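You operate a simulated robot arm through the tools that you are given. There is no shell and no other tool.

You run a simulated robot arm. Do the job below in one go: nothing can be reset, and whatever is moved stays where it is left.

TASK
Park the press: stray bearing back on its post, slide in, black knob to LOW, air off.
Fine: no stroke; the bracket stays in the nest.

The check looks at the end state, three seconds after you hand in, the way a careful person would. Anything else that was tipped, shoved, dropped, spilled or broken makes it a failure.

THE ROBOT
A 7-joint arm with a four-finger gripper, fixed in place. Base frame: the origin is on the floor under the middle of its stand, x ahead of it, y to its left, z up. Lengths are in mm, angles in rad, forces in N, time in s.
It reaches about 1223 mm from its shoulder. Its first joint turns from -1.204 to 3.002 rad. Payload 3.67 kg.
Tool frame: the origin (TCP) lies between the finger pads and is the grasp point; the fingertips stand 28 mm ahead of it; z points along the fingers, y is the line along which they close. The gripper opens to 112 mm; its body begins 73 mm behind the TCP.
Orientation is told as [roll, pitch, yaw] about the base's x, y, z axes, in that order, counted from this pose: with the fingers straight down and closing along the base's y, the tool's x points along the base's -x, its y along +y and its z along -z.

THE INTERFACE
- The arm moves only by the tool nudge_tool. Its argument "commands" is a list of rows, each a list of 7 numbers: the shift along the tool's x, y, z in cm, then the turn, a rotation vector about the tool's x, y, z in rad, then the opening, from 0 (shut) to 1 (fully open). In form: [[tx, ty, tz, wx, wy, wz, fingers], ...]. A call has 1 to 20 rows; each row shifts and turns the commanded pose from where the row before left it, along the tool's axes as they then stand. Rows are played at 5 a second. More than 50 mm and 0.15 rad between two rows, or a gripper value outside its range, and nothing of the call is played. A pose out of reach is approached as far as the arm can. The call stops where the force on the tool passes 50 N (or 10 N more than at its start, if that is more) or the arm is blocked; 0.2 s more then pass. The fingers move at their own pace (about 102.5 mm/s each) and stop on an object; they squeeze with about 30 N. The grip force told is the motor's: it shows also when the fingers shut on nothing. Time passes only in rows, and 0.2 s behind the last, so rows that do not move let the fingers close. The reply holds the time, the measured pose of the TCP, the force on the tool along the base axes, the opening and the grip force, in the units named above and with some noise, with the torque about the TCP (base axes, N m) and any sound that the robot's microphone picked up.
- Cameras (640 x 400 px; columns grow to the right, rows downward): "scene" is fixed at [398.3, -650.3, 1639.1]; the picture's right is [0.49, -0.87, 0.00], its down [-0.74, -0.42, -0.52] and it looks along [0.46, 0.26, -0.85] (base axes); focal length 292 px, centre (320, 200). "wrist" rides on the gripper at [60, -18, -104] in the tool frame; the picture's right is [0.29, 0.96, 0.00], its down [-0.80, 0.24, -0.55] and it looks along [-0.53, 0.16, 0.83] (tool axes); focal length 234 px, centre (320, 200). There is no depth. A picture from a camera that has moved, and an enlarged one, comes with that camera's place and axes in the base frame and with its lens.
- grab_frame(camera): a new picture of that camera. The clock stands still meanwhile.
- lift_body(by): slides the trunk up (or, below 0, down) by that many mm; the arm rides with it, the base frame stays. It gives what a move gives, with no picture.
- enlarge(camera, box): a new picture of the part [left, top, right, bottom] of that camera's present view, enlarged. The clock stands still meanwhile.
- sign_off(): hands the job in; it is judged then, once.

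Places have to be worked out from the pictures, the camera data and where the tool is seen. Open the gripper and draw the arm clear of the work before you hand the job in, unless the task says otherwise.

The tools are called after ">>>" as a command line: name --pt "numbers of a row" for each row, then --argument value for the rest, lists and objects as JSON in quotes. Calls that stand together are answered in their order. nudge_tool: Moves the arm, as the interface text tells. Its arguments: {"type":"object","properties":{"commands":{"type":"array","items":{"type":"array","items":{"type":"number"}}}},"required":["commands"]} The other tools are called the same way: lift_body (by) moves the trunk up or down; grab_frame (camera) takes a picture; enlarge (camera, box) takes an enlarged picture of a part of a camera's view; sign_off () hands the job in.

At the start:

```text
time_s: 0.0
ee_pos: [626.0, -291.6, 1178.2]
tool_rot: [0.0, 0.0, 0.001]
force: [0.4, -0.5, -0.9]
ft_torque: [-0.01, -0.03, 0.01]
finger_gap: 112.1
finger_force: 0.1
trunk travel left (down, up): [-525.0, 315.0]
```

scene: 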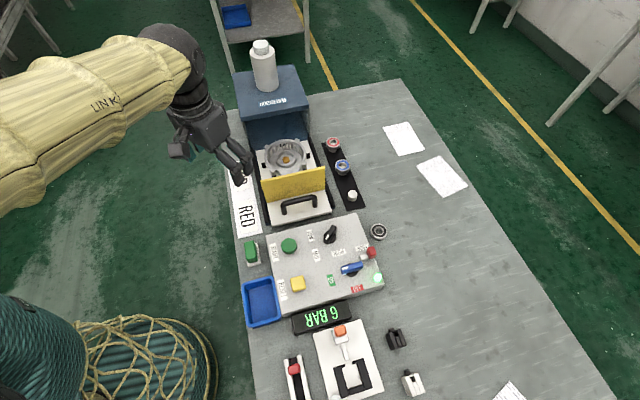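
wrist: 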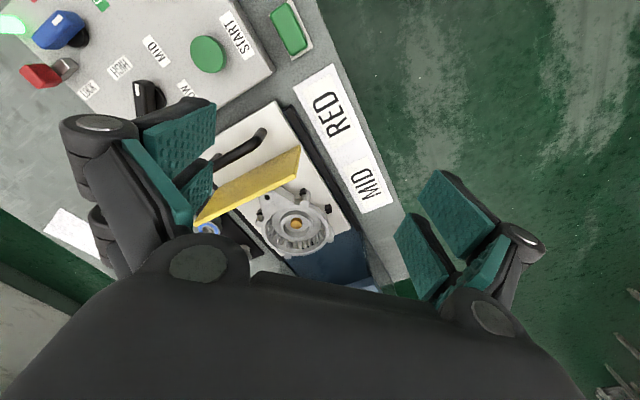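

I'll begin by looking at the scene closely, before moving anything.

>>> enlarge --camera "scene" --box '[230, 120, 390, 220]'

>>> enlarge --camera "scene" --box '[230, 210, 400, 316]'

>>> enlarge --camera "scene" --box '[230, 290, 430, 400]'

>>> enlarge --camera "wrist" --box '[0, 0, 320, 200]'

>>> enlarge --camera "wrist" --box '[180, 120, 400, 300]'

```text
4.00 times, centred on (310, 170) of scene
camera zoom: at [398.3, -650.3, 1639.1], right [0.49, -0.87, 0.0], down [-0.74, -0.42, -0.52], along [0.46, 0.26, -0.85], focal length 1166 px, centre (360, 320)
```

zoom: 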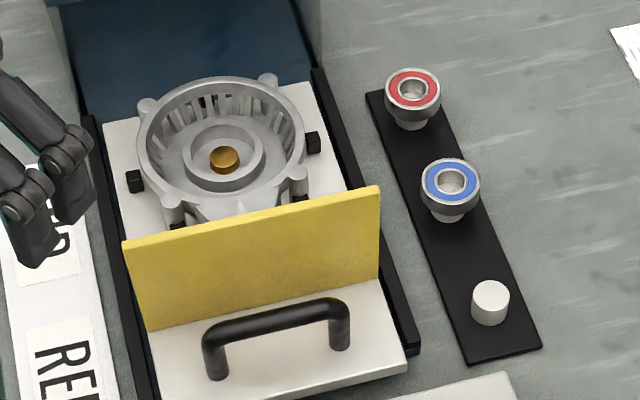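

```text
3.76 times, centred on (315, 263) of scene
camera zoom: at [398.3, -650.3, 1639.1], right [0.49, -0.87, 0.0], down [-0.74, -0.42, -0.52], along [0.46, 0.26, -0.85], focal length 1098 px, centre (339, -37)
```

zoom: 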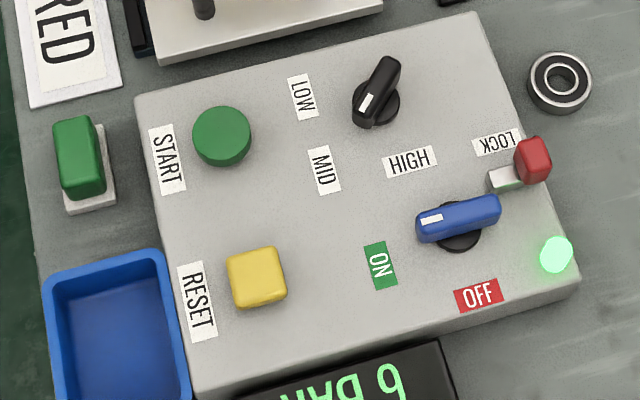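

```text
3.20 times, centred on (330, 345) of scene
camera zoom: at [398.3, -650.3, 1639.1], right [0.49, -0.87, 0.0], down [-0.74, -0.42, -0.52], along [0.46, 0.26, -0.85], focal length 933 px, centre (288, -264)
```

zoom: 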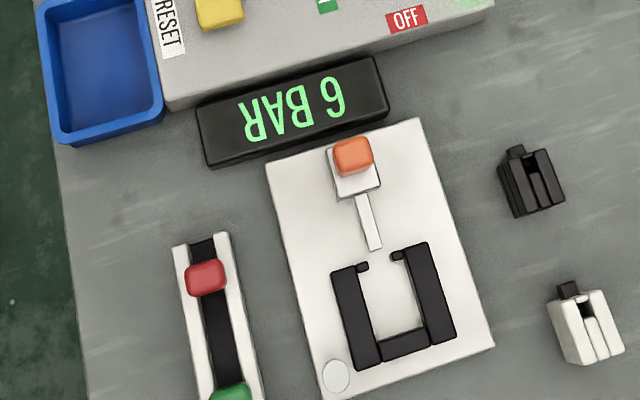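

```text
2.00 times, centred on (160, 100) of wrist
camera zoom: at [564.3, -309.8, 1282.3], right [-0.29, 0.96, 0.0], down [0.8, 0.24, 0.55], along [0.53, 0.16, -0.83], focal length 468 px, centre (640, 400)
```

zoom: 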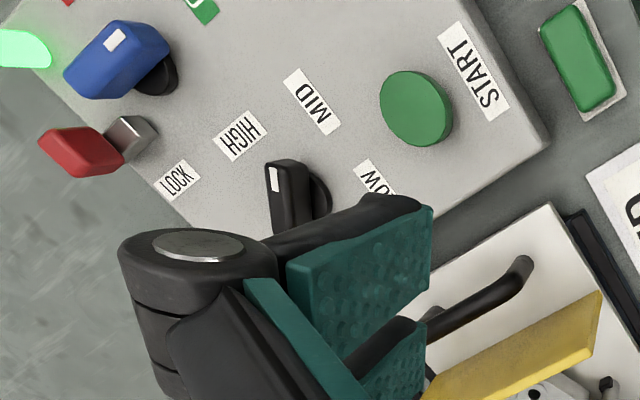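

```text
2.22 times, centred on (290, 210) of wrist
camera zoom: at [564.3, -309.8, 1282.3], right [-0.29, 0.96, 0.0], down [0.8, 0.24, 0.55], along [0.53, 0.16, -0.83], focal length 520 px, centre (387, 178)
```

zoom: 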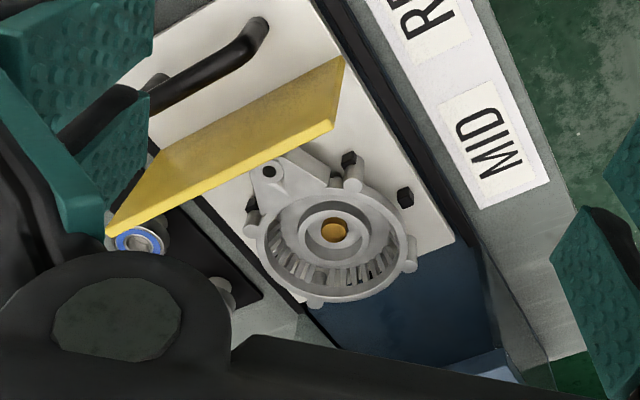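

The start button and labels triangulate from both cameras, putting the panel top at z≈930, with MID around (631,-508). I'll move the gripper back and sideways at this height to get a clear wrist view of the panel and the bearing strip.

>>> nudge_tool --pt "2.5 -4.2 0 0 0 0 1" --pt "2.5 -4.2 0 0 0 0 1" --pt "2.5 -4.2 0 0 0 0 1" --pt "2.5 -4.2 0 0 0 0 1" --pt "2.5 -4.2 0 0 0 0 1"

>>> grab_frame --camera "wrist"

>>> grab_frame --camera "scene"

```text
time_s: 1.2
ee_pos: [499.2, -511.6, 1174.9]
tool_rot: [0.007, 0.0, 0.001]
force: [-0.1, -0.3, 0.4]
ft_torque: [0.0, 0.0, -0.02]
finger_gap: 112.3
finger_force: 0.1
trunk travel left (down, up): [-525.0, 315.0]
```

```text
taken
camera wrist: at [438.3, -531.0, 1279.0], right [-0.29, 0.96, 0.01], down [0.8, 0.24, 0.56], along [0.53, 0.17, -0.83], focal length 234 px, centre (320, 200)
```

wrist: 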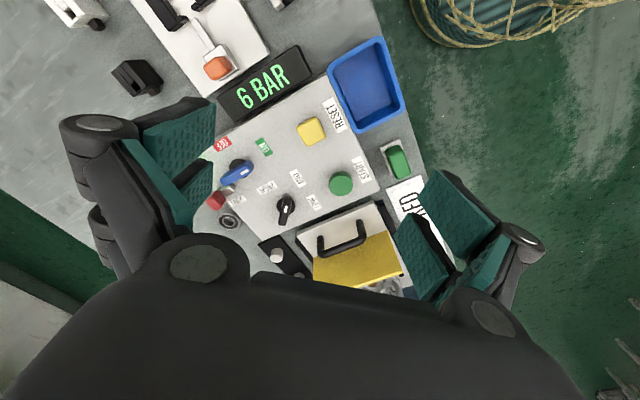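

```text
taken
```

scene: 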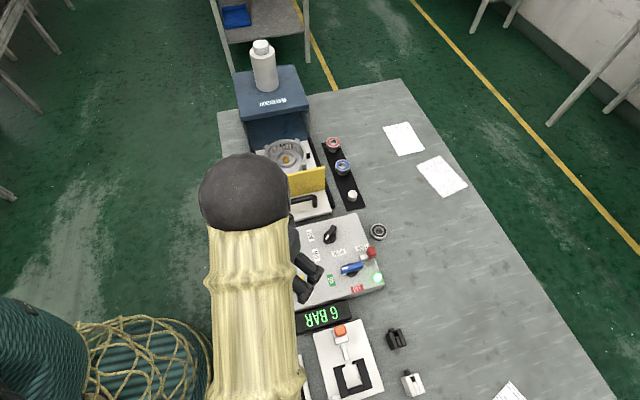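

The wrist view now shows the whole panel between the fingers, so I'll enlarge the knobs, lock and bearing.

>>> enlarge --camera "wrist" --box '[190, 120, 350, 220]'

>>> enlarge --camera "wrist" --box '[190, 190, 430, 340]'

>>> enlarge --camera "scene" --box '[310, 210, 406, 270]'

>>> enlarge --camera "scene" --box '[320, 230, 400, 300]'

```text
4.00 times, centred on (270, 170) of wrist
camera zoom: at [438.3, -531.0, 1279.0], right [-0.29, 0.96, 0.01], down [0.8, 0.24, 0.56], along [0.53, 0.17, -0.83], focal length 937 px, centre (520, 320)
```

zoom: 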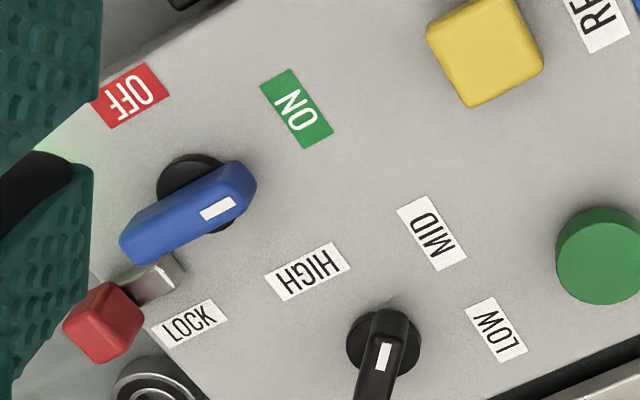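

```text
2.67 times, centred on (310, 265) of wrist
camera zoom: at [438.3, -531.0, 1279.0], right [-0.29, 0.96, 0.01], down [0.8, 0.24, 0.56], along [0.53, 0.17, -0.83], focal length 624 px, centre (347, 27)
```

zoom: 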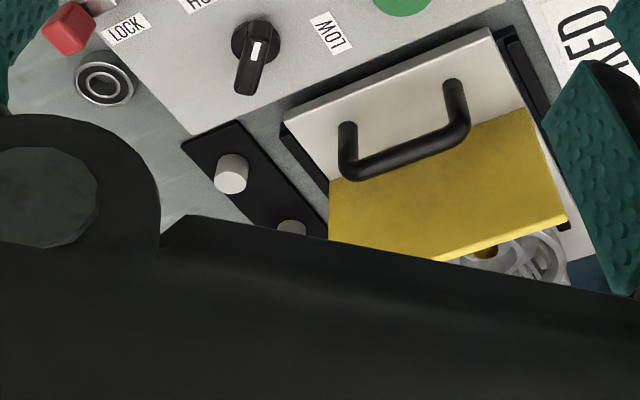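

```text
6.67 times, centred on (358, 240) of scene
camera zoom: at [398.3, -650.3, 1639.1], right [0.49, -0.87, 0.0], down [-0.74, -0.42, -0.52], along [0.46, 0.26, -0.85], focal length 1944 px, centre (67, -67)
```

zoom: 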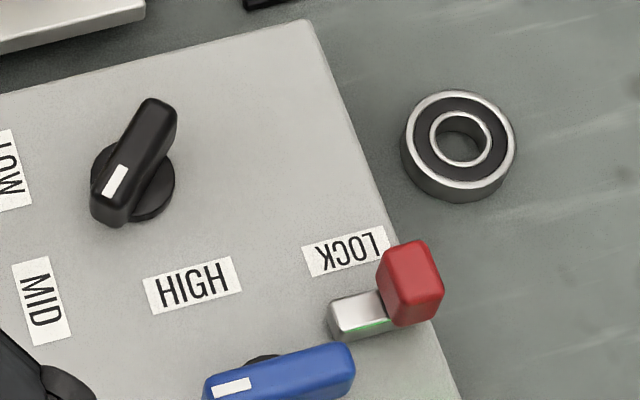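

```text
5.71 times, centred on (360, 265) of scene
camera zoom: at [398.3, -650.3, 1639.1], right [0.49, -0.87, 0.0], down [-0.74, -0.42, -0.52], along [0.46, 0.26, -0.85], focal length 1666 px, centre (91, -171)
```

zoom: 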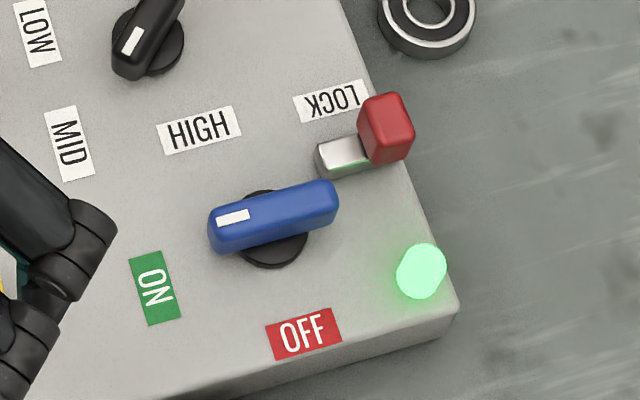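

The blue handle's free end will sweep past the grey tongue of the LOCK when it turns to OFF, so I need close views of that. I'll move forward and lower for a closer look at the bearing, the posts and the lock.

>>> nudge_tool --pt "-4 -1 1.9 0 0 0 1" --pt "-4 -1 1.9 0 0 0 1" --pt "-4 -1 1.9 0 0 0 1" --pt "-4 -1 1.9 0 0 0 1" --pt "-4 -1 1.9 0 0 0 1"

>>> grab_frame --camera "wrist"

>>> grab_frame --camera "scene"

```text
time_s: 2.4
ee_pos: [700.5, -550.2, 1080.7]
tool_rot: [-0.001, 0.001, -0.002]
force: [0.6, 0.6, -0.1]
ft_torque: [-0.04, 0.04, -0.01]
finger_gap: 111.9
finger_force: 0.0
trunk travel left (down, up): [-525.0, 315.0]
```

```text
taken
camera wrist: at [640.7, -568.3, 1184.6], right [-0.29, 0.96, 0.0], down [0.8, 0.24, 0.55], along [0.53, 0.16, -0.83], focal length 234 px, centre (320, 200)
```

wrist: 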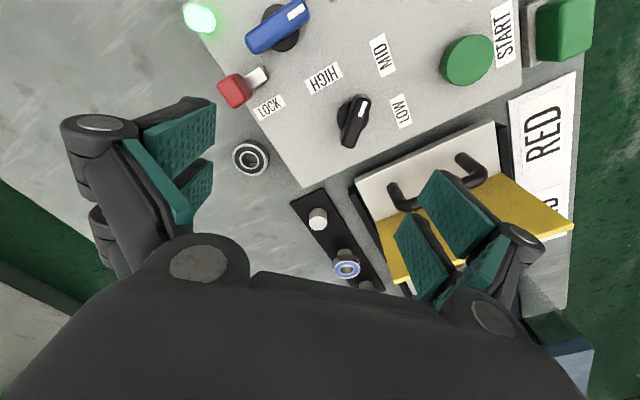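

```text
taken
```

scene: 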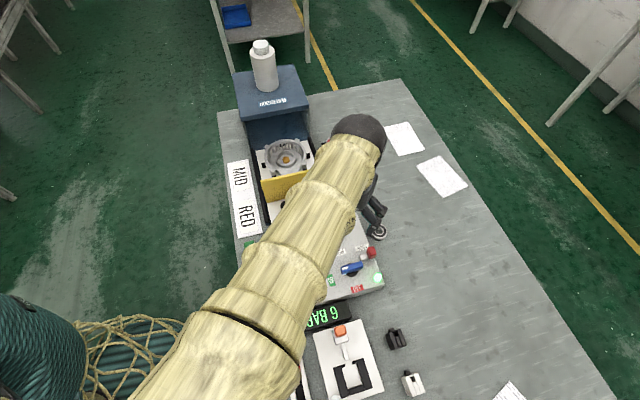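

This view shows the bearing, posts, lock and blue knob together, so I'll enlarge each of them.

>>> enlarge --camera "wrist" --box '[210, 130, 402, 300]'

>>> enlarge --camera "wrist" --box '[170, 0, 330, 130]'

>>> enlarge --camera "wrist" --box '[290, 180, 390, 290]'

>>> enlarge --camera "wrist" --box '[310, 20, 430, 160]'

```text
2.35 times, centred on (306, 215) of wrist
camera zoom: at [640.7, -568.3, 1184.6], right [-0.29, 0.96, 0.0], down [0.8, 0.24, 0.55], along [0.53, 0.16, -0.83], focal length 551 px, centre (353, 165)
```

zoom: 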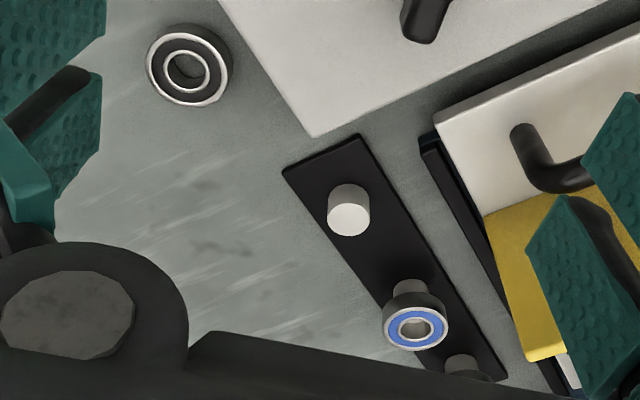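

```text
3.08 times, centred on (250, 65) of wrist
camera zoom: at [640.7, -568.3, 1184.6], right [-0.29, 0.96, 0.0], down [0.8, 0.24, 0.55], along [0.53, 0.16, -0.83], focal length 720 px, centre (535, 615)
```

zoom: 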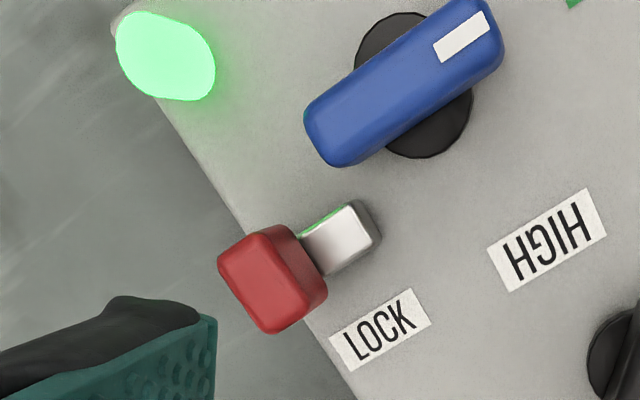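

```text
3.64 times, centred on (340, 235) of wrist
camera zoom: at [640.7, -568.3, 1184.6], right [-0.29, 0.96, 0.0], down [0.8, 0.24, 0.55], along [0.53, 0.16, -0.83], focal length 852 px, centre (247, 73)
```

zoom: 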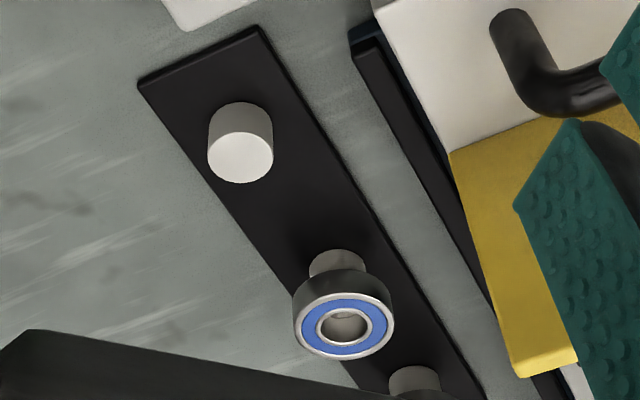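

```text
2.86 times, centred on (370, 90) of wrist
camera zoom: at [640.7, -568.3, 1184.6], right [-0.29, 0.96, 0.0], down [0.8, 0.24, 0.55], along [0.53, 0.16, -0.83], focal length 669 px, centre (177, 514)
```

zoom: 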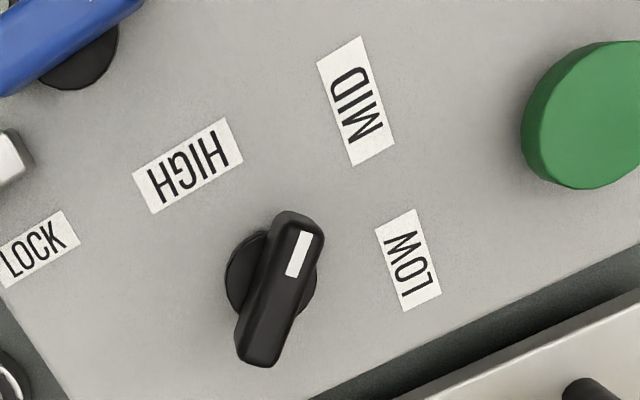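

The panel sits at about 45° to the base frame. The black pointer is near MID (~183°), the blue points to ON (~134°), the stray bearing is near (795,-619), and the empty post is near (853,-504). I'll go in closer to measure the bearing bore against the post and see how the blue bearing is seated.

>>> nudge_tool --pt "-2.65 -0.33 2.35 0 0 0 1" --pt "-2.65 -0.33 2.35 0 0 0 1" --pt "-2.65 -0.33 2.35 0 0 0 1" --pt "0 0 0 0 0 0 1"

>>> grab_frame --camera "wrist"

>>> enlarge --camera "wrist" --box '[310, 160, 420, 280]'

>>> enlarge --camera "wrist" --box '[215, 80, 305, 160]'

```text
time_s: 3.4
ee_pos: [778.4, -560.4, 1014.3]
tool_rot: [-0.001, -0.003, 0.0]
force: [-0.3, 0.2, 0.0]
ft_torque: [-0.02, -0.02, 0.02]
finger_gap: 112.2
finger_force: 0.1
trunk travel left (down, up): [-525.0, 315.0]
```

```text
taken
camera wrist: at [718.6, -579.9, 1117.8], right [-0.29, 0.96, 0.0], down [0.8, 0.24, 0.56], along [0.53, 0.16, -0.83], focal length 234 px, centre (320, 200)
```

wrist: 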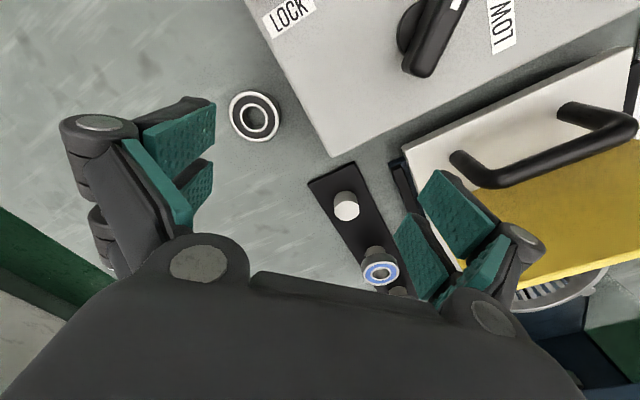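

```text
3.33 times, centred on (365, 220) of wrist
camera zoom: at [718.6, -579.9, 1117.8], right [-0.29, 0.96, 0.0], down [0.8, 0.24, 0.56], along [0.53, 0.16, -0.83], focal length 781 px, centre (170, 133)
```

zoom: 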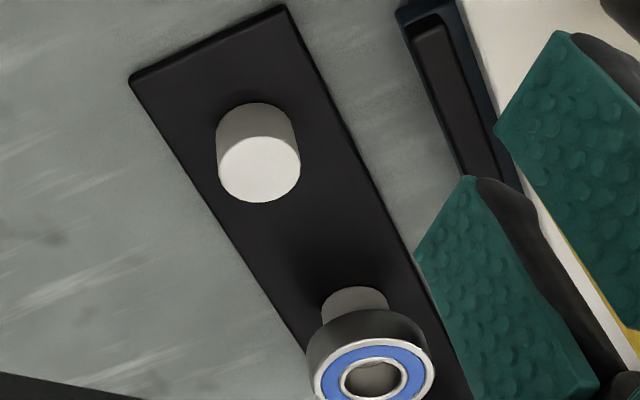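

```text
5.00 times, centred on (260, 120) of wrist
camera zoom: at [718.6, -579.9, 1117.8], right [-0.29, 0.96, 0.0], down [0.8, 0.24, 0.56], along [0.53, 0.16, -0.83], focal length 1171 px, centre (620, 600)
```

zoom: 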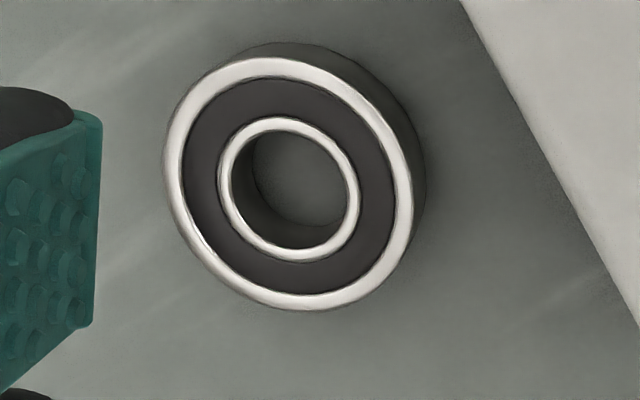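

The bearing's top face comes out near z≈909, but the ray angles here are too shallow to fix the post height. I'll turn the tool to yaw -45° (lined up with the panel and slide) above this area, which gives a crossing view and is also the yaw I'd use to grasp.

>>> nudge_tool --pt "-4.16 0 -1.6 0 0 0 1" --pt "0 0 0 0 0 0.1309 1" --pt "0 0 0 0 0 0.1309 1" --pt "0 0 0 0 0 0.1309 1" --pt "0 0 0 0 0 0.1309 1" --pt "0 0 0 0 0 0.1309 1" --pt "0 0 0 0 0 0.1309 1" --pt "0 0 0 0 0 0 1"

>>> grab_frame --camera "wrist"

>>> grab_frame --camera "scene"

```text
time_s: 5.2
ee_pos: [819.6, -560.7, 1028.1]
tool_rot: [0.0, -0.001, -0.787]
force: [0.9, -0.8, -0.8]
ft_torque: [0.01, 0.0, -0.02]
finger_gap: 111.9
finger_force: 0.0
trunk travel left (down, up): [-525.0, 315.0]
```

```text
taken
camera wrist: at [765.2, -532.4, 1132.5], right [0.47, 0.88, 0.0], down [0.73, -0.4, 0.55], along [0.49, -0.26, -0.83], focal length 234 px, centre (320, 200)
```

wrist: 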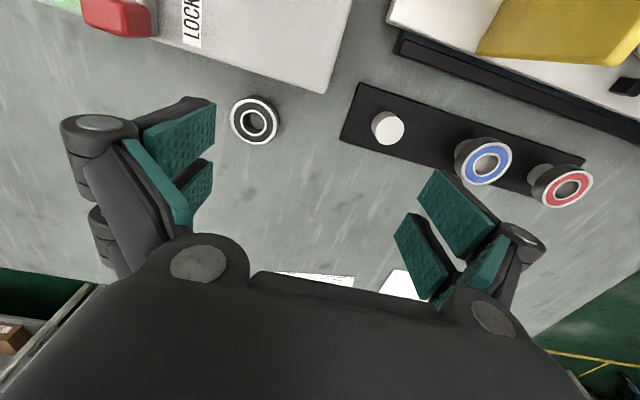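

```text
taken
```

scene: 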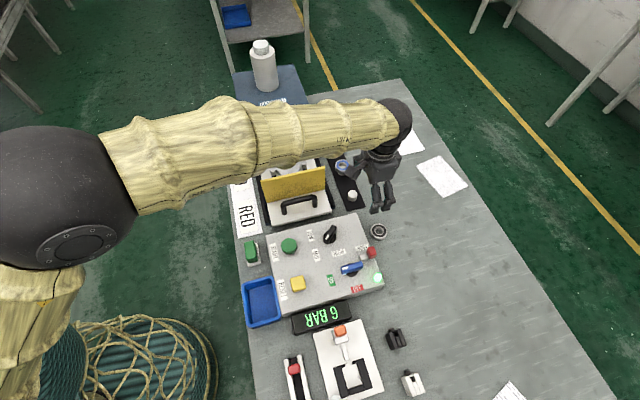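

Here the posts and the bearing appear together, and this view crosses the earlier one, so I'll enlarge both for accurate triangulation.

>>> enlarge --camera "wrist" --box '[330, 70, 490, 200]'

>>> enlarge --camera "wrist" --box '[430, 110, 620, 230]'

>>> enlarge --camera "wrist" --box '[210, 70, 310, 160]'

>>> enlarge --camera "wrist" --box '[40, 0, 240, 100]'

```text
3.08 times, centred on (410, 135) of wrist
camera zoom: at [765.2, -532.4, 1132.5], right [0.47, 0.88, 0.0], down [0.73, -0.4, 0.55], along [0.49, -0.26, -0.83], focal length 720 px, centre (43, 400)
```

zoom: 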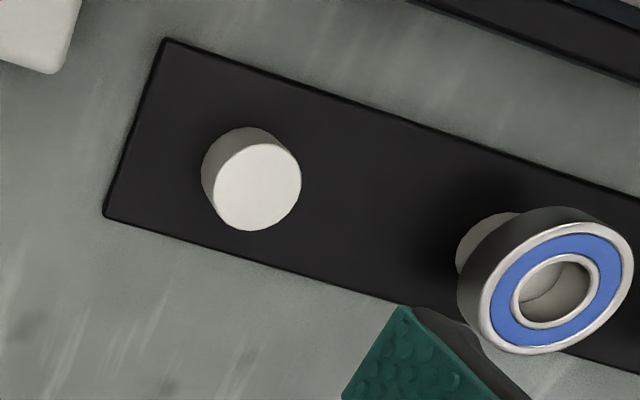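

```text
3.33 times, centred on (525, 170) of wrist
camera zoom: at [765.2, -532.4, 1132.5], right [0.47, 0.88, 0.0], down [0.73, -0.4, 0.55], along [0.49, -0.26, -0.83], focal length 781 px, centre (-363, 300)
```

zoom: 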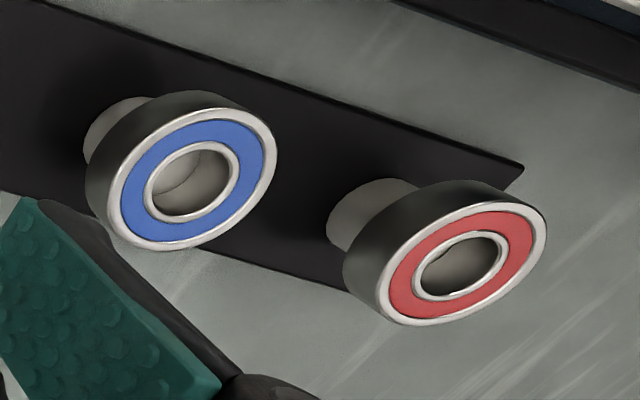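

```text
4.44 times, centred on (260, 115) of wrist
camera zoom: at [765.2, -532.4, 1132.5], right [0.47, 0.88, 0.0], down [0.73, -0.4, 0.55], along [0.49, -0.26, -0.83], focal length 1041 px, centre (587, 578)
```

zoom: 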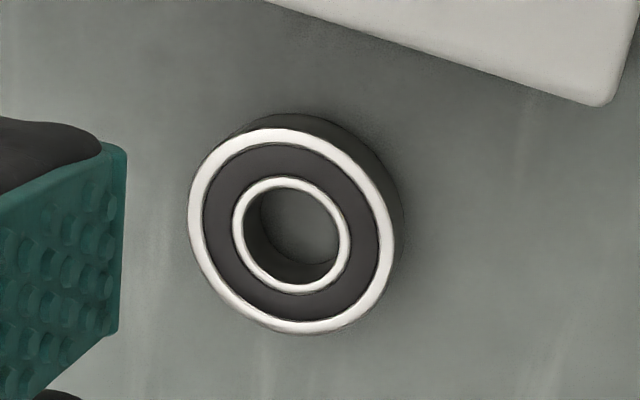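

```text
3.20 times, centred on (140, 50) of wrist
camera zoom: at [765.2, -532.4, 1132.5], right [0.47, 0.88, 0.0], down [0.73, -0.4, 0.55], along [0.49, -0.26, -0.83], focal length 749 px, centre (896, 680)
```

zoom: 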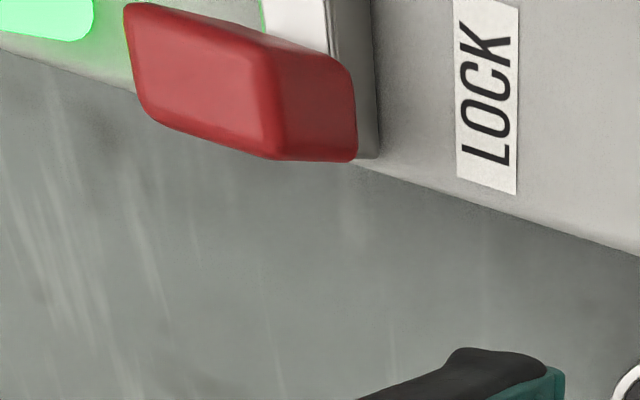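

Triangulating the two wrist views puts the bearing top centre at (791,-623,890), so the table is at z≈876 with a 14 mm thick, 47 mm OD bearing. The empty post top is at (860,-506,904), 28 mm across; seated bearings simply rest on top of their posts, with the blue one's top at 918. I'll move over the stray bearing at a safe height and check the alignment.

>>> nudge_tool --pt "-1.21 -3.21 0 0 0 0 0.75" --pt "-1.21 -3.21 0 0 0 0 0.75" --pt "0 0 2 0 0 0 0.75" --pt "0 0 2 0 0 0 0.75" --pt "0 0 0 0 0 0 0.75"

>>> grab_frame --camera "wrist"

>>> enlarge --camera "wrist" --box '[260, 60, 380, 160]'

>>> grab_frame --camera "scene"

```text
time_s: 6.4
ee_pos: [793.1, -624.4, 989.7]
tool_rot: [-0.001, -0.001, -0.786]
force: [-0.3, 0.1, 0.2]
ft_torque: [-0.03, 0.0, 0.0]
finger_gap: 83.9
finger_force: 0.0
trunk travel left (down, up): [-525.0, 315.0]
```

```text
taken
camera wrist: at [737.3, -594.9, 1093.2], right [0.47, 0.88, 0.0], down [0.73, -0.39, 0.55], along [0.49, -0.26, -0.83], focal length 234 px, centre (320, 200)
```

wrist: 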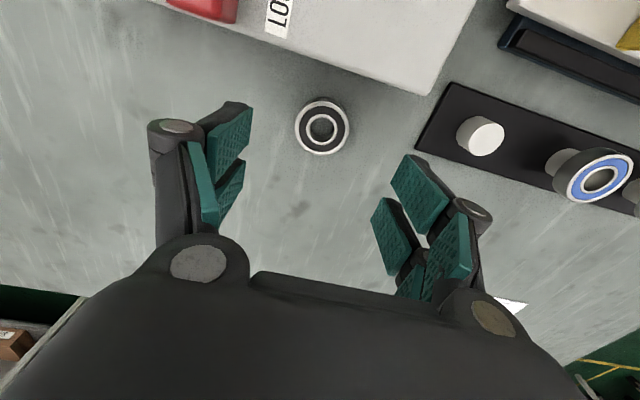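

```text
4.00 times, centred on (320, 110) of wrist
camera zoom: at [737.3, -594.9, 1093.2], right [0.47, 0.88, 0.0], down [0.73, -0.39, 0.55], along [0.49, -0.26, -0.83], focal length 937 px, centre (320, 560)
```

zoom: 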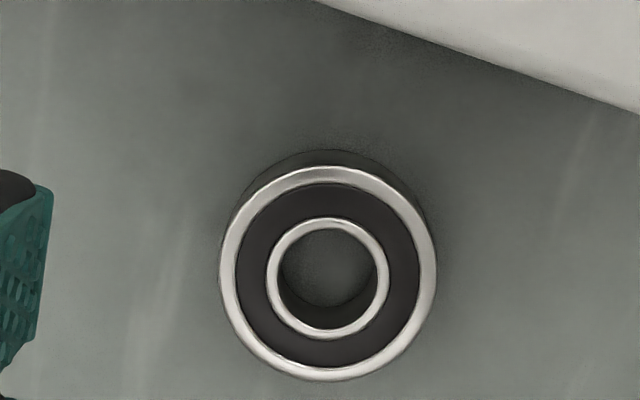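

```text
taken
```

scene: 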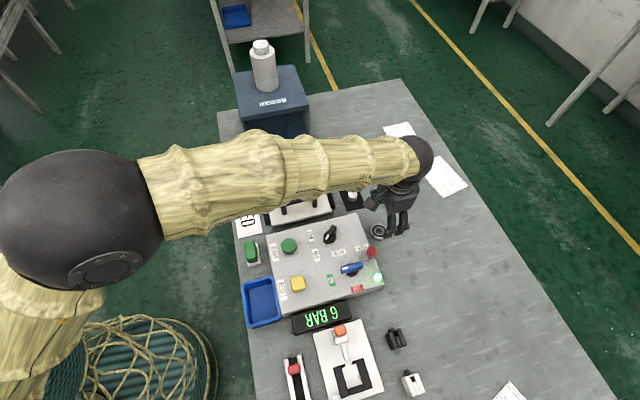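

The bearing centre re-measures at (791.7,-622.3), within 2 mm of the tool axis. I'll apply that small correction and lower in steps with the fingers straddling it, stopping with the tips about 6 mm above the table.

>>> nudge_tool --pt "0.2 0.1 2.0 0 0 0 0.75" --pt "0 0 2.0 0 0 0 0.75" --pt "0 0 2.0 0 0 0 0.75" --pt "0 0 1.7 0 0 0 0.75" --pt "0 0 0 0 0 0 0.75"

>>> grab_frame --camera "wrist"

>>> enlarge --camera "scene" --box '[320, 170, 440, 270]'

```text
time_s: 7.6
ee_pos: [790.7, -621.6, 912.2]
tool_rot: [-0.001, 0.001, -0.786]
force: [0.9, 1.0, -0.6]
ft_torque: [0.0, -0.01, -0.01]
finger_gap: 84.0
finger_force: 0.1
trunk travel left (down, up): [-525.0, 315.0]
```

```text
taken
camera wrist: at [736.8, -592.9, 1016.8], right [0.47, 0.88, 0.0], down [0.73, -0.39, 0.55], along [0.49, -0.26, -0.83], focal length 234 px, centre (320, 200)
```

wrist: 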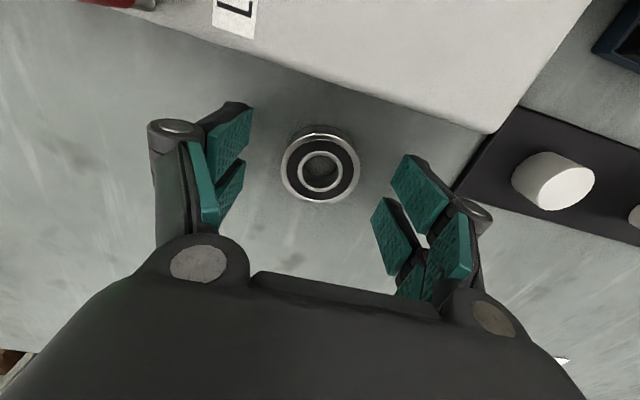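

```text
4.00 times, centred on (380, 220) of scene
camera zoom: at [398.3, -650.3, 1639.1], right [0.49, -0.87, 0.0], down [-0.74, -0.42, -0.52], along [0.46, 0.26, -0.85], focal length 1166 px, centre (80, 120)
```

zoom: 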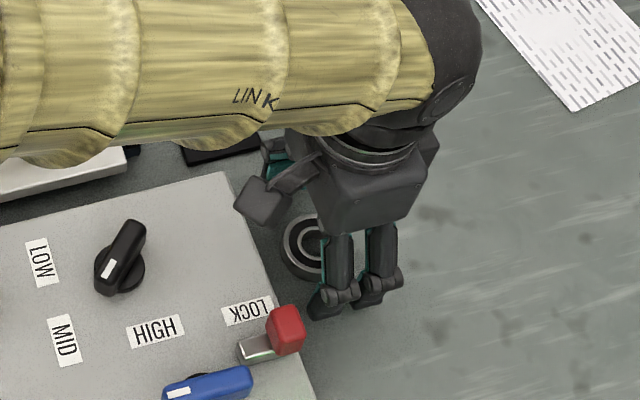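

The bearing sits centred between the finger pairs exactly where predicted. I'll lower 5 mm more and close on it.

>>> nudge_tool --pt "0 0 0.5 0 0 0 0.75" --pt "0 0 0 0 0 0 0.55" --pt "0 0 0 0 0 0 0.45" --pt "0 0 0 0 0 0 0.35" --pt "0 0 0 0 0 0 0.3" --pt "0 0 0 0 0 0 0.3" --pt "0 0 0 0 0 0 0.3"

>>> grab_frame --camera "wrist"

```text
time_s: 9.2
ee_pos: [792.1, -623.0, 907.1]
tool_rot: [0.001, -0.001, -0.786]
force: [0.1, -0.9, 0.3]
ft_torque: [0.01, -0.02, 0.02]
finger_gap: 44.2
finger_force: 30.6
trunk travel left (down, up): [-525.0, 315.0]
```

```text
taken
camera wrist: at [737.2, -593.4, 1011.1], right [0.47, 0.88, 0.0], down [0.73, -0.39, 0.55], along [0.49, -0.26, -0.83], focal length 234 px, centre (320, 200)
```

wrist: 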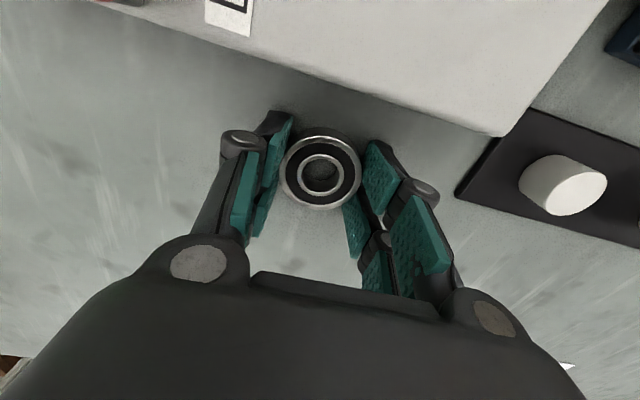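

The fingers stopped on the bearing at a 44 mm gap with 30 N. I'll lift it slowly and check that it's held level.

>>> nudge_tool --pt "0 0 -1.0 0 0 0 0.3" --pt "0 0 -2.0 0 0 0 0.3" --pt "0 0 -3.0 0 0 0 0.3" --pt "0 0 -3.3 0 0 0 0.3" --pt "0 0 0 0 0 0 0.3"

>>> grab_frame --camera "wrist"

>>> enlarge --camera "wrist" --box '[240, 90, 400, 250]'

```text
time_s: 10.4
ee_pos: [791.2, -622.1, 1000.3]
tool_rot: [-0.001, 0.003, -0.787]
force: [0.0, -0.1, -0.3]
ft_torque: [0.0, 0.02, -0.02]
finger_gap: 33.7
finger_force: 0.0
trunk travel left (down, up): [-525.0, 315.0]
```

```text
taken
camera wrist: at [735.2, -593.6, 1104.0], right [0.47, 0.88, 0.0], down [0.73, -0.39, 0.55], along [0.49, -0.26, -0.83], focal length 234 px, centre (320, 200)
```

wrist: 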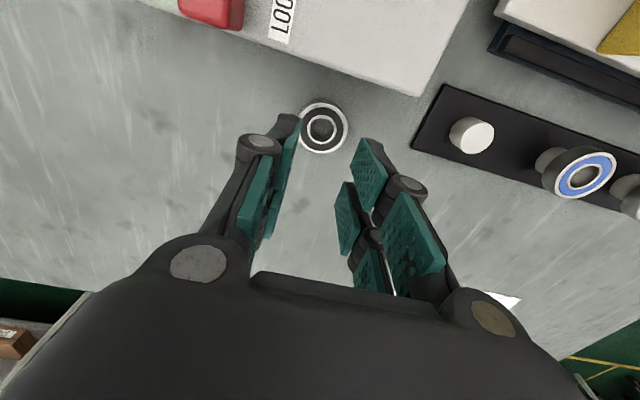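

```text
2.50 times, centred on (320, 170) of wrist
camera zoom: at [735.2, -593.6, 1104.0], right [0.47, 0.88, 0.0], down [0.73, -0.39, 0.55], along [0.49, -0.26, -0.83], focal length 585 px, centre (320, 275)
```

zoom: 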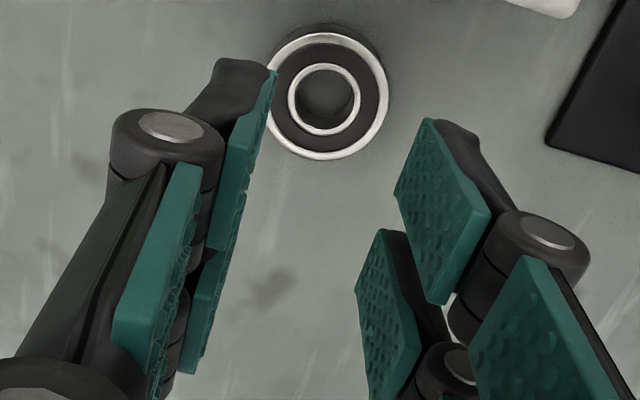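

The reading is a 33.7 mm gap with zero grip force, and the bearing is still on the table in the same place, so the tips slipped off its upper rim. I need a lower grip. I'll reopen, go back down, and feel for the table in small steps.

>>> nudge_tool --pt "0 0 0 0 0 0 0.7" --pt "0 0 3.0 0 0 0 0.7" --pt "0 0 3.0 0 0 0 0.7" --pt "0 0 3.3 0 0 0 0.7" --pt "0 0 0.2 0 0 0 0.7" --pt "0 0 0 0 0 0 0.7"

>>> nudge_tool --pt "0 0 0.1 0 0 0 0.7" --pt "0 0 0 0 0 0 0.7"

>>> enlarge --camera "wrist" --box '[200, 80, 440, 280]'

```text
time_s: 11.8
ee_pos: [790.5, -622.6, 906.5]
tool_rot: [0.0, 0.001, -0.786]
force: [0.1, -0.4, -0.4]
ft_torque: [0.01, 0.01, -0.02]
finger_gap: 78.6
finger_force: 0.0
trunk travel left (down, up): [-525.0, 315.0]
```

```text
time_s: 12.4
ee_pos: [791.3, -622.1, 905.3]
tool_rot: [0.001, 0.002, -0.786]
force: [-0.1, 1.1, 0.4]
ft_torque: [0.0, -0.01, 0.02]
finger_gap: 78.6
finger_force: 0.0
trunk travel left (down, up): [-525.0, 315.0]
```

```text
2.00 times, centred on (320, 180) of wrist
camera zoom: at [736.0, -592.8, 1008.6], right [0.47, 0.88, 0.0], down [0.73, -0.39, 0.55], along [0.49, -0.26, -0.83], focal length 468 px, centre (320, 240)
```

zoom: 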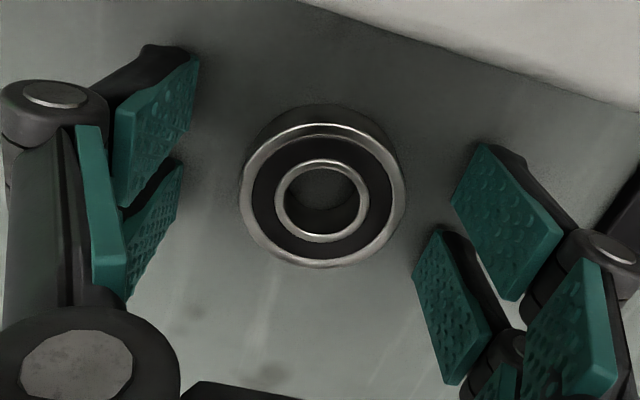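

The teal pad tips reach only about 20 mm below the TCP, so the overlap with the bearing was about 3 mm. I'll step down 1 mm at a time until I feel the table or get enough overlap.

>>> nudge_tool --pt "0 0 0.1 0 0 0 0.7" --pt "0 0 0.1 0 0 0 0.7" --pt "0 0 0 0 0 0 0.7"

```text
time_s: 13.2
ee_pos: [790.8, -620.9, 901.3]
tool_rot: [0.0, 0.0, -0.784]
force: [0.4, -0.8, -0.6]
ft_torque: [-0.02, 0.02, -0.02]
finger_gap: 78.3
finger_force: 0.0
trunk travel left (down, up): [-525.0, 315.0]
```

No contact yet at z≈902–903, so I'll keep stepping down.

>>> nudge_tool --pt "0 0 0.1 0 0 0 0.7" --pt "0 0 0.1 0 0 0 0.7" --pt "0 0 0 0 0 0 0.7"

>>> nudge_tool --pt "0 0 0.1 0 0 0 0.7" --pt "0 0 0 0 0 0 0.7"

```text
time_s: 14.0
ee_pos: [791.7, -621.5, 900.4]
tool_rot: [0.0, -0.002, -0.786]
force: [3.4, -1.7, 7.4]
ft_torque: [0.07, -0.04, -0.1]
finger_gap: 79.2
finger_force: 0.8
trunk travel left (down, up): [-525.0, 315.0]
```

```text
time_s: 14.6
ee_pos: [790.3, -621.5, 901.7]
tool_rot: [-0.001, -0.003, -0.785]
force: [2.0, -3.0, 17.8]
ft_torque: [-0.1, 0.06, 0.08]
finger_gap: 79.3
finger_force: 0.4
trunk travel left (down, up): [-525.0, 315.0]
```

The table contact is clear: 7 N, then 18 N at TCP z≈901. I'll back off about 1.5 mm and close slowly, so the pads overlap the bearing by about 8 mm this time.

>>> nudge_tool --pt "0 0 -0.25 0 0 0 0.7" --pt "0 0 0 0 0 0 0.6" --pt "0 0 0 0 0 0 0.5" --pt "0 0 0 0 0 0 0.45" --pt "0 0 0 0 0 0 0.45"

>>> nudge_tool --pt "0 0 0 0 0 0 0.4" --pt "0 0 0 0 0 0 0.35" --pt "0 0 0 0 0 0 0.3" --pt "0 0 0 0 0 0 0.2" --pt "0 0 0 0 0 0 0.2"

>>> enlarge --camera "wrist" --box '[200, 80, 440, 280]'

```text
time_s: 15.8
ee_pos: [789.2, -621.5, 906.0]
tool_rot: [0.002, -0.004, -0.785]
force: [-1.9, -8.3, 38.8]
ft_torque: [-0.65, 0.86, 0.14]
finger_gap: 53.5
finger_force: 9.8
trunk travel left (down, up): [-525.0, 315.0]
```

```text
time_s: 16.7
ee_pos: [790.5, -622.7, 907.4]
tool_rot: [0.001, -0.007, -0.785]
force: [-9.0, -2.9, 20.4]
ft_torque: [-0.01, 0.84, 0.08]
finger_gap: 45.0
finger_force: 30.1
trunk travel left (down, up): [-525.0, 315.0]
stopped in row 4: the force on the tool passed its limit at 50 N (the readings are from after the stop); the commanded pose is now the measured one
```

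```text
2.00 times, centred on (320, 180) of wrist
camera zoom: at [735.4, -592.3, 1010.1], right [0.47, 0.88, 0.0], down [0.73, -0.39, 0.56], along [0.49, -0.27, -0.83], focal length 468 px, centre (320, 240)
```

zoom: 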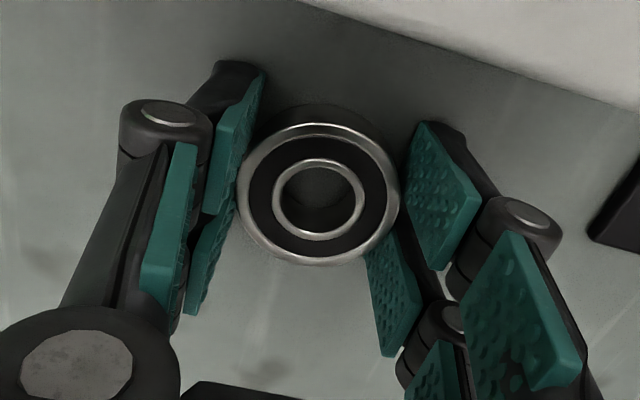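

As the fingers closed, their tips extended and pressed on the table, lifting the arm to z≈907. Grip is now 30 N on the bearing with a full overlap. I'll lift very gently and check after a few millimetres.

>>> nudge_tool --pt "0 0 -0.2 0 0 0 0.2" --pt "0 0 -0.2 0 0 0 0.2" --pt "0 0 -0.2 0 0 0 0.2" --pt "0 0 0 0 0 0 0.2"

>>> enlarge --camera "wrist" --box '[200, 80, 440, 280]'

```text
time_s: 17.7
ee_pos: [792.7, -622.0, 908.5]
tool_rot: [0.0, -0.003, -0.785]
force: [0.0, 0.2, 0.0]
ft_torque: [0.0, -0.01, 0.0]
finger_gap: 44.4
finger_force: 30.3
trunk travel left (down, up): [-525.0, 315.0]
```

```text
2.00 times, centred on (320, 180) of wrist
camera zoom: at [737.8, -593.5, 1012.0], right [0.47, 0.88, 0.0], down [0.73, -0.39, 0.56], along [0.49, -0.26, -0.83], focal length 468 px, centre (320, 240)
```

zoom: 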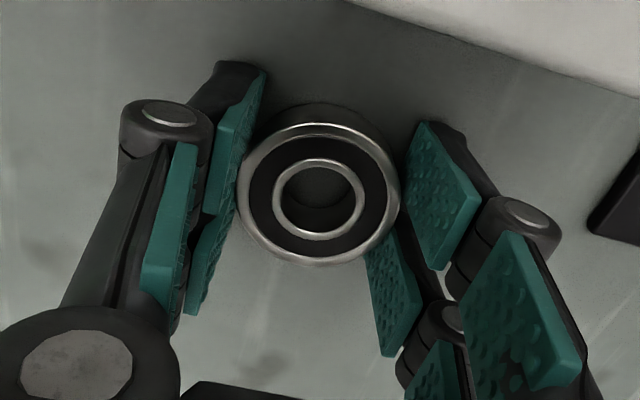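

The bearing has stayed put in the tool's view and the table force is gone. I'll lift further in small steps.

>>> nudge_tool --pt "0 0 -0.2 0 0 0 0.2" --pt "0 0 -0.3 0 0 0 0.2" --pt "0 0 -0.3 0 0 0 0.2" --pt "0 0 -0.4 0 0 0 0.2" --pt "0 0 -0.4 0 0 0 0.2" --pt "0 0 0 0 0 0 0.2"

>>> enlarge --camera "wrist" --box '[200, 80, 440, 280]'

```text
time_s: 19.1
ee_pos: [791.7, -622.1, 924.7]
tool_rot: [0.0, -0.003, -0.787]
force: [0.0, 0.0, -1.1]
ft_torque: [-0.01, 0.0, -0.01]
finger_gap: 44.7
finger_force: 30.4
trunk travel left (down, up): [-525.0, 315.0]
```

```text
2.00 times, centred on (320, 180) of wrist
camera zoom: at [736.4, -593.6, 1027.8], right [0.47, 0.88, 0.0], down [0.73, -0.39, 0.56], along [0.49, -0.26, -0.83], focal length 468 px, centre (320, 240)
```

zoom: 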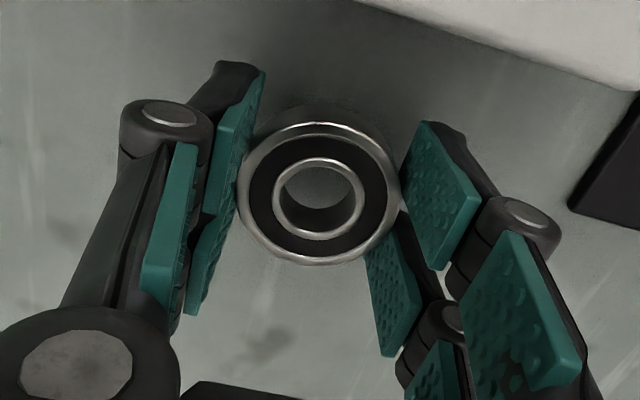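

The bearing is firmly held at z≈925 (30 N, 44.7 mm gap). I'll raise it to about z 990 at a gentle pace.

>>> nudge_tool --pt "0 0 -0.5 0 0 0 0.2" --pt "0 0 -0.6 0 0 0 0.2" --pt "0 0 -0.7 0 0 0 0.2" --pt "0 0 -0.8 0 0 0 0.2" --pt "0 0 -0.8 0 0 0 0.2" --pt "0 0 -0.8 0 0 0 0.2" --pt "0 0 -0.8 0 0 0 0.2" --pt "0 0 -0.7 0 0 0 0.2" --pt "0 0 -0.5 0 0 0 0.2" --pt "0 0 -0.3 0 0 0 0.2" --pt "0 0 0 0 0 0 0.2"

>>> grab_frame --camera "wrist"

```text
time_s: 21.5
ee_pos: [793.0, -622.1, 989.9]
tool_rot: [-0.001, -0.001, -0.785]
force: [0.9, 0.0, -1.3]
ft_torque: [-0.02, -0.01, -0.01]
finger_gap: 44.7
finger_force: 29.8
trunk travel left (down, up): [-525.0, 315.0]
```

```text
taken
camera wrist: at [737.2, -593.7, 1093.1], right [0.47, 0.88, 0.0], down [0.73, -0.39, 0.56], along [0.49, -0.26, -0.83], focal length 234 px, centre (320, 200)
```

wrist: 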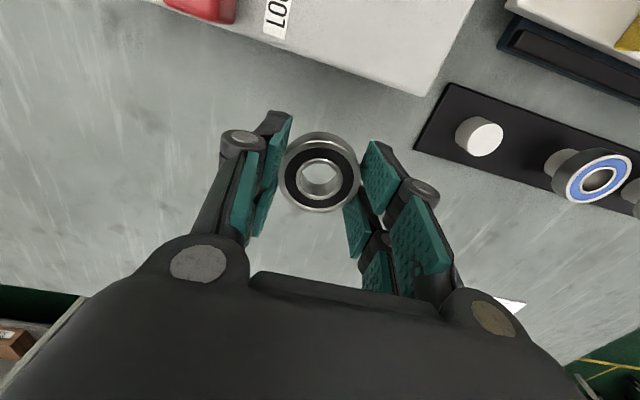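

The bearing stays level in the grip. I'll carry it across at this height to above the empty post, with a smooth speed profile.

>>> nudge_tool --pt "0.106 0.4 0 0 0 0 0.2" --pt "0.213 0.8 0 0 0 0 0.2" --pt "0.319 1.2 0 0 0 0 0.2" --pt "0.373 1.4 0 0 0 0 0.2" --pt "0.399 1.5 0 0 0 0 0.2" --pt "0.399 1.5 0 0 0 0 0.2" --pt "0.399 1.5 0 0 0 0 0.2" --pt "0.373 1.4 0 0 0 0 0.2" --pt "0.319 1.2 0 0 0 0 0.2" --pt "0.266 1.0 0 0 0 0 0.2" --pt "0.186 0.7 0 0 0 0 0.2" --pt "0.106 0.4 0 0 0 0 0.2" --pt "0 0 0 0 0 0 0.2"

>>> grab_frame --camera "wrist"

>>> enlarge --camera "wrist" --box '[240, 80, 400, 240]'

>>> grab_frame --camera "scene"

```text
time_s: 24.3
ee_pos: [861.0, -505.9, 989.5]
tool_rot: [0.0, -0.002, -0.786]
force: [-0.4, 0.5, 0.0]
ft_torque: [-0.03, 0.01, -0.01]
finger_gap: 44.5
finger_force: 30.1
trunk travel left (down, up): [-525.0, 315.0]
```

```text
taken
camera wrist: at [804.5, -476.6, 1093.7], right [0.47, 0.88, 0.0], down [0.73, -0.39, 0.56], along [0.49, -0.26, -0.83], focal length 234 px, centre (320, 200)
```

wrist: 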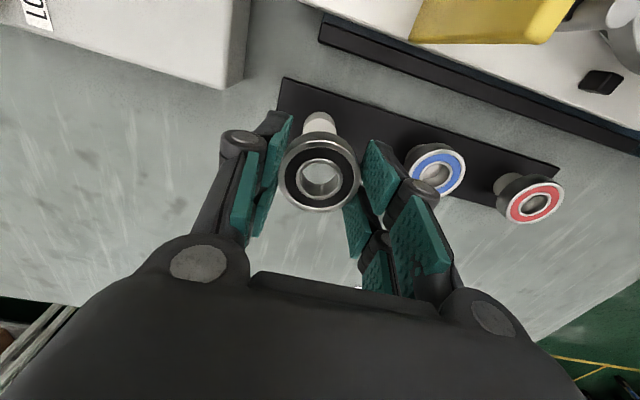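

```text
2.50 times, centred on (320, 160) of wrist
camera zoom: at [804.5, -476.6, 1093.7], right [0.47, 0.88, 0.0], down [0.73, -0.39, 0.56], along [0.49, -0.26, -0.83], focal length 585 px, centre (320, 300)
```

zoom: 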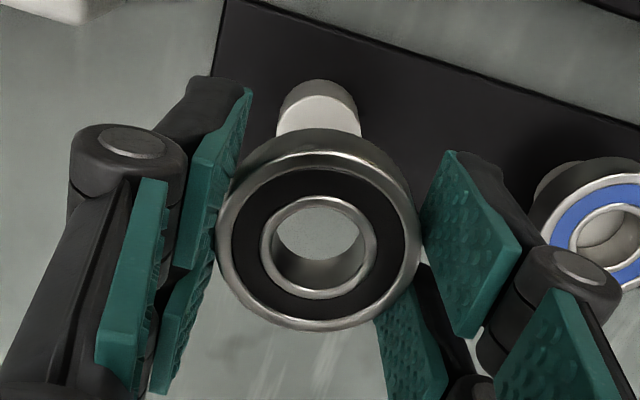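

```text
taken
```

scene: 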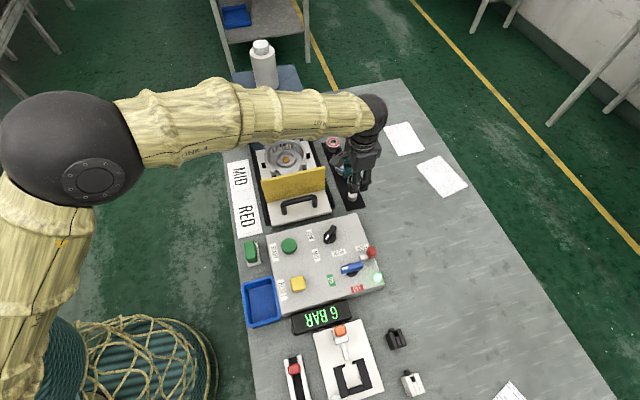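

The post sits directly under the bearing laterally. To check the other direction (along the viewing axis), I'll zoom in on the visible rim of the post top.

>>> enlarge --camera "wrist" --box '[290, 100, 350, 145]'

>>> enlarge --camera "scene" --box '[310, 140, 400, 220]'

```text
8.89 times, centred on (320, 122) of wrist
camera zoom: at [804.5, -476.6, 1093.7], right [0.47, 0.88, 0.0], down [0.73, -0.39, 0.56], along [0.49, -0.26, -0.83], focal length 2082 px, centre (320, 889)
```

zoom: 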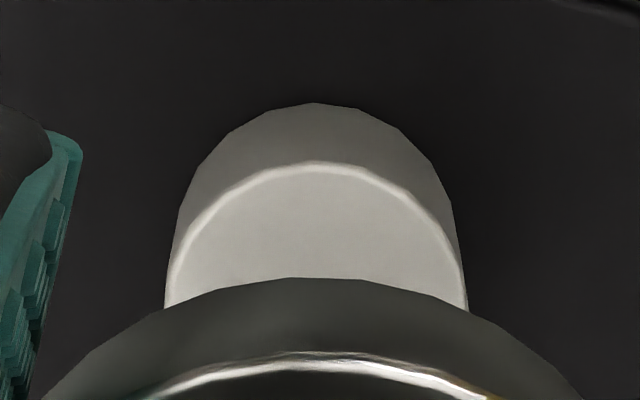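

```text
5.00 times, centred on (355, 180) of scene
camera zoom: at [398.3, -650.3, 1639.1], right [0.49, -0.87, 0.0], down [-0.74, -0.42, -0.52], along [0.46, 0.26, -0.85], focal length 1458 px, centre (145, 300)
```

zoom: 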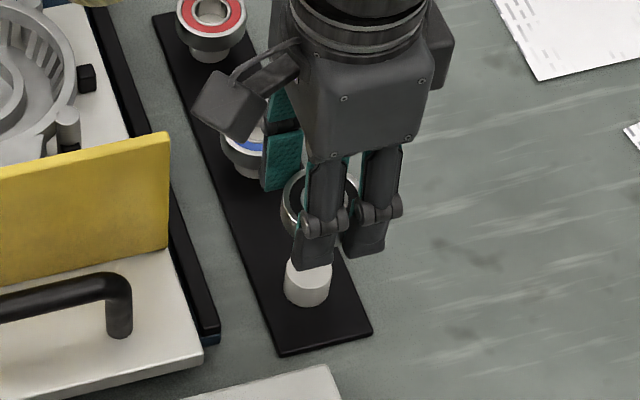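

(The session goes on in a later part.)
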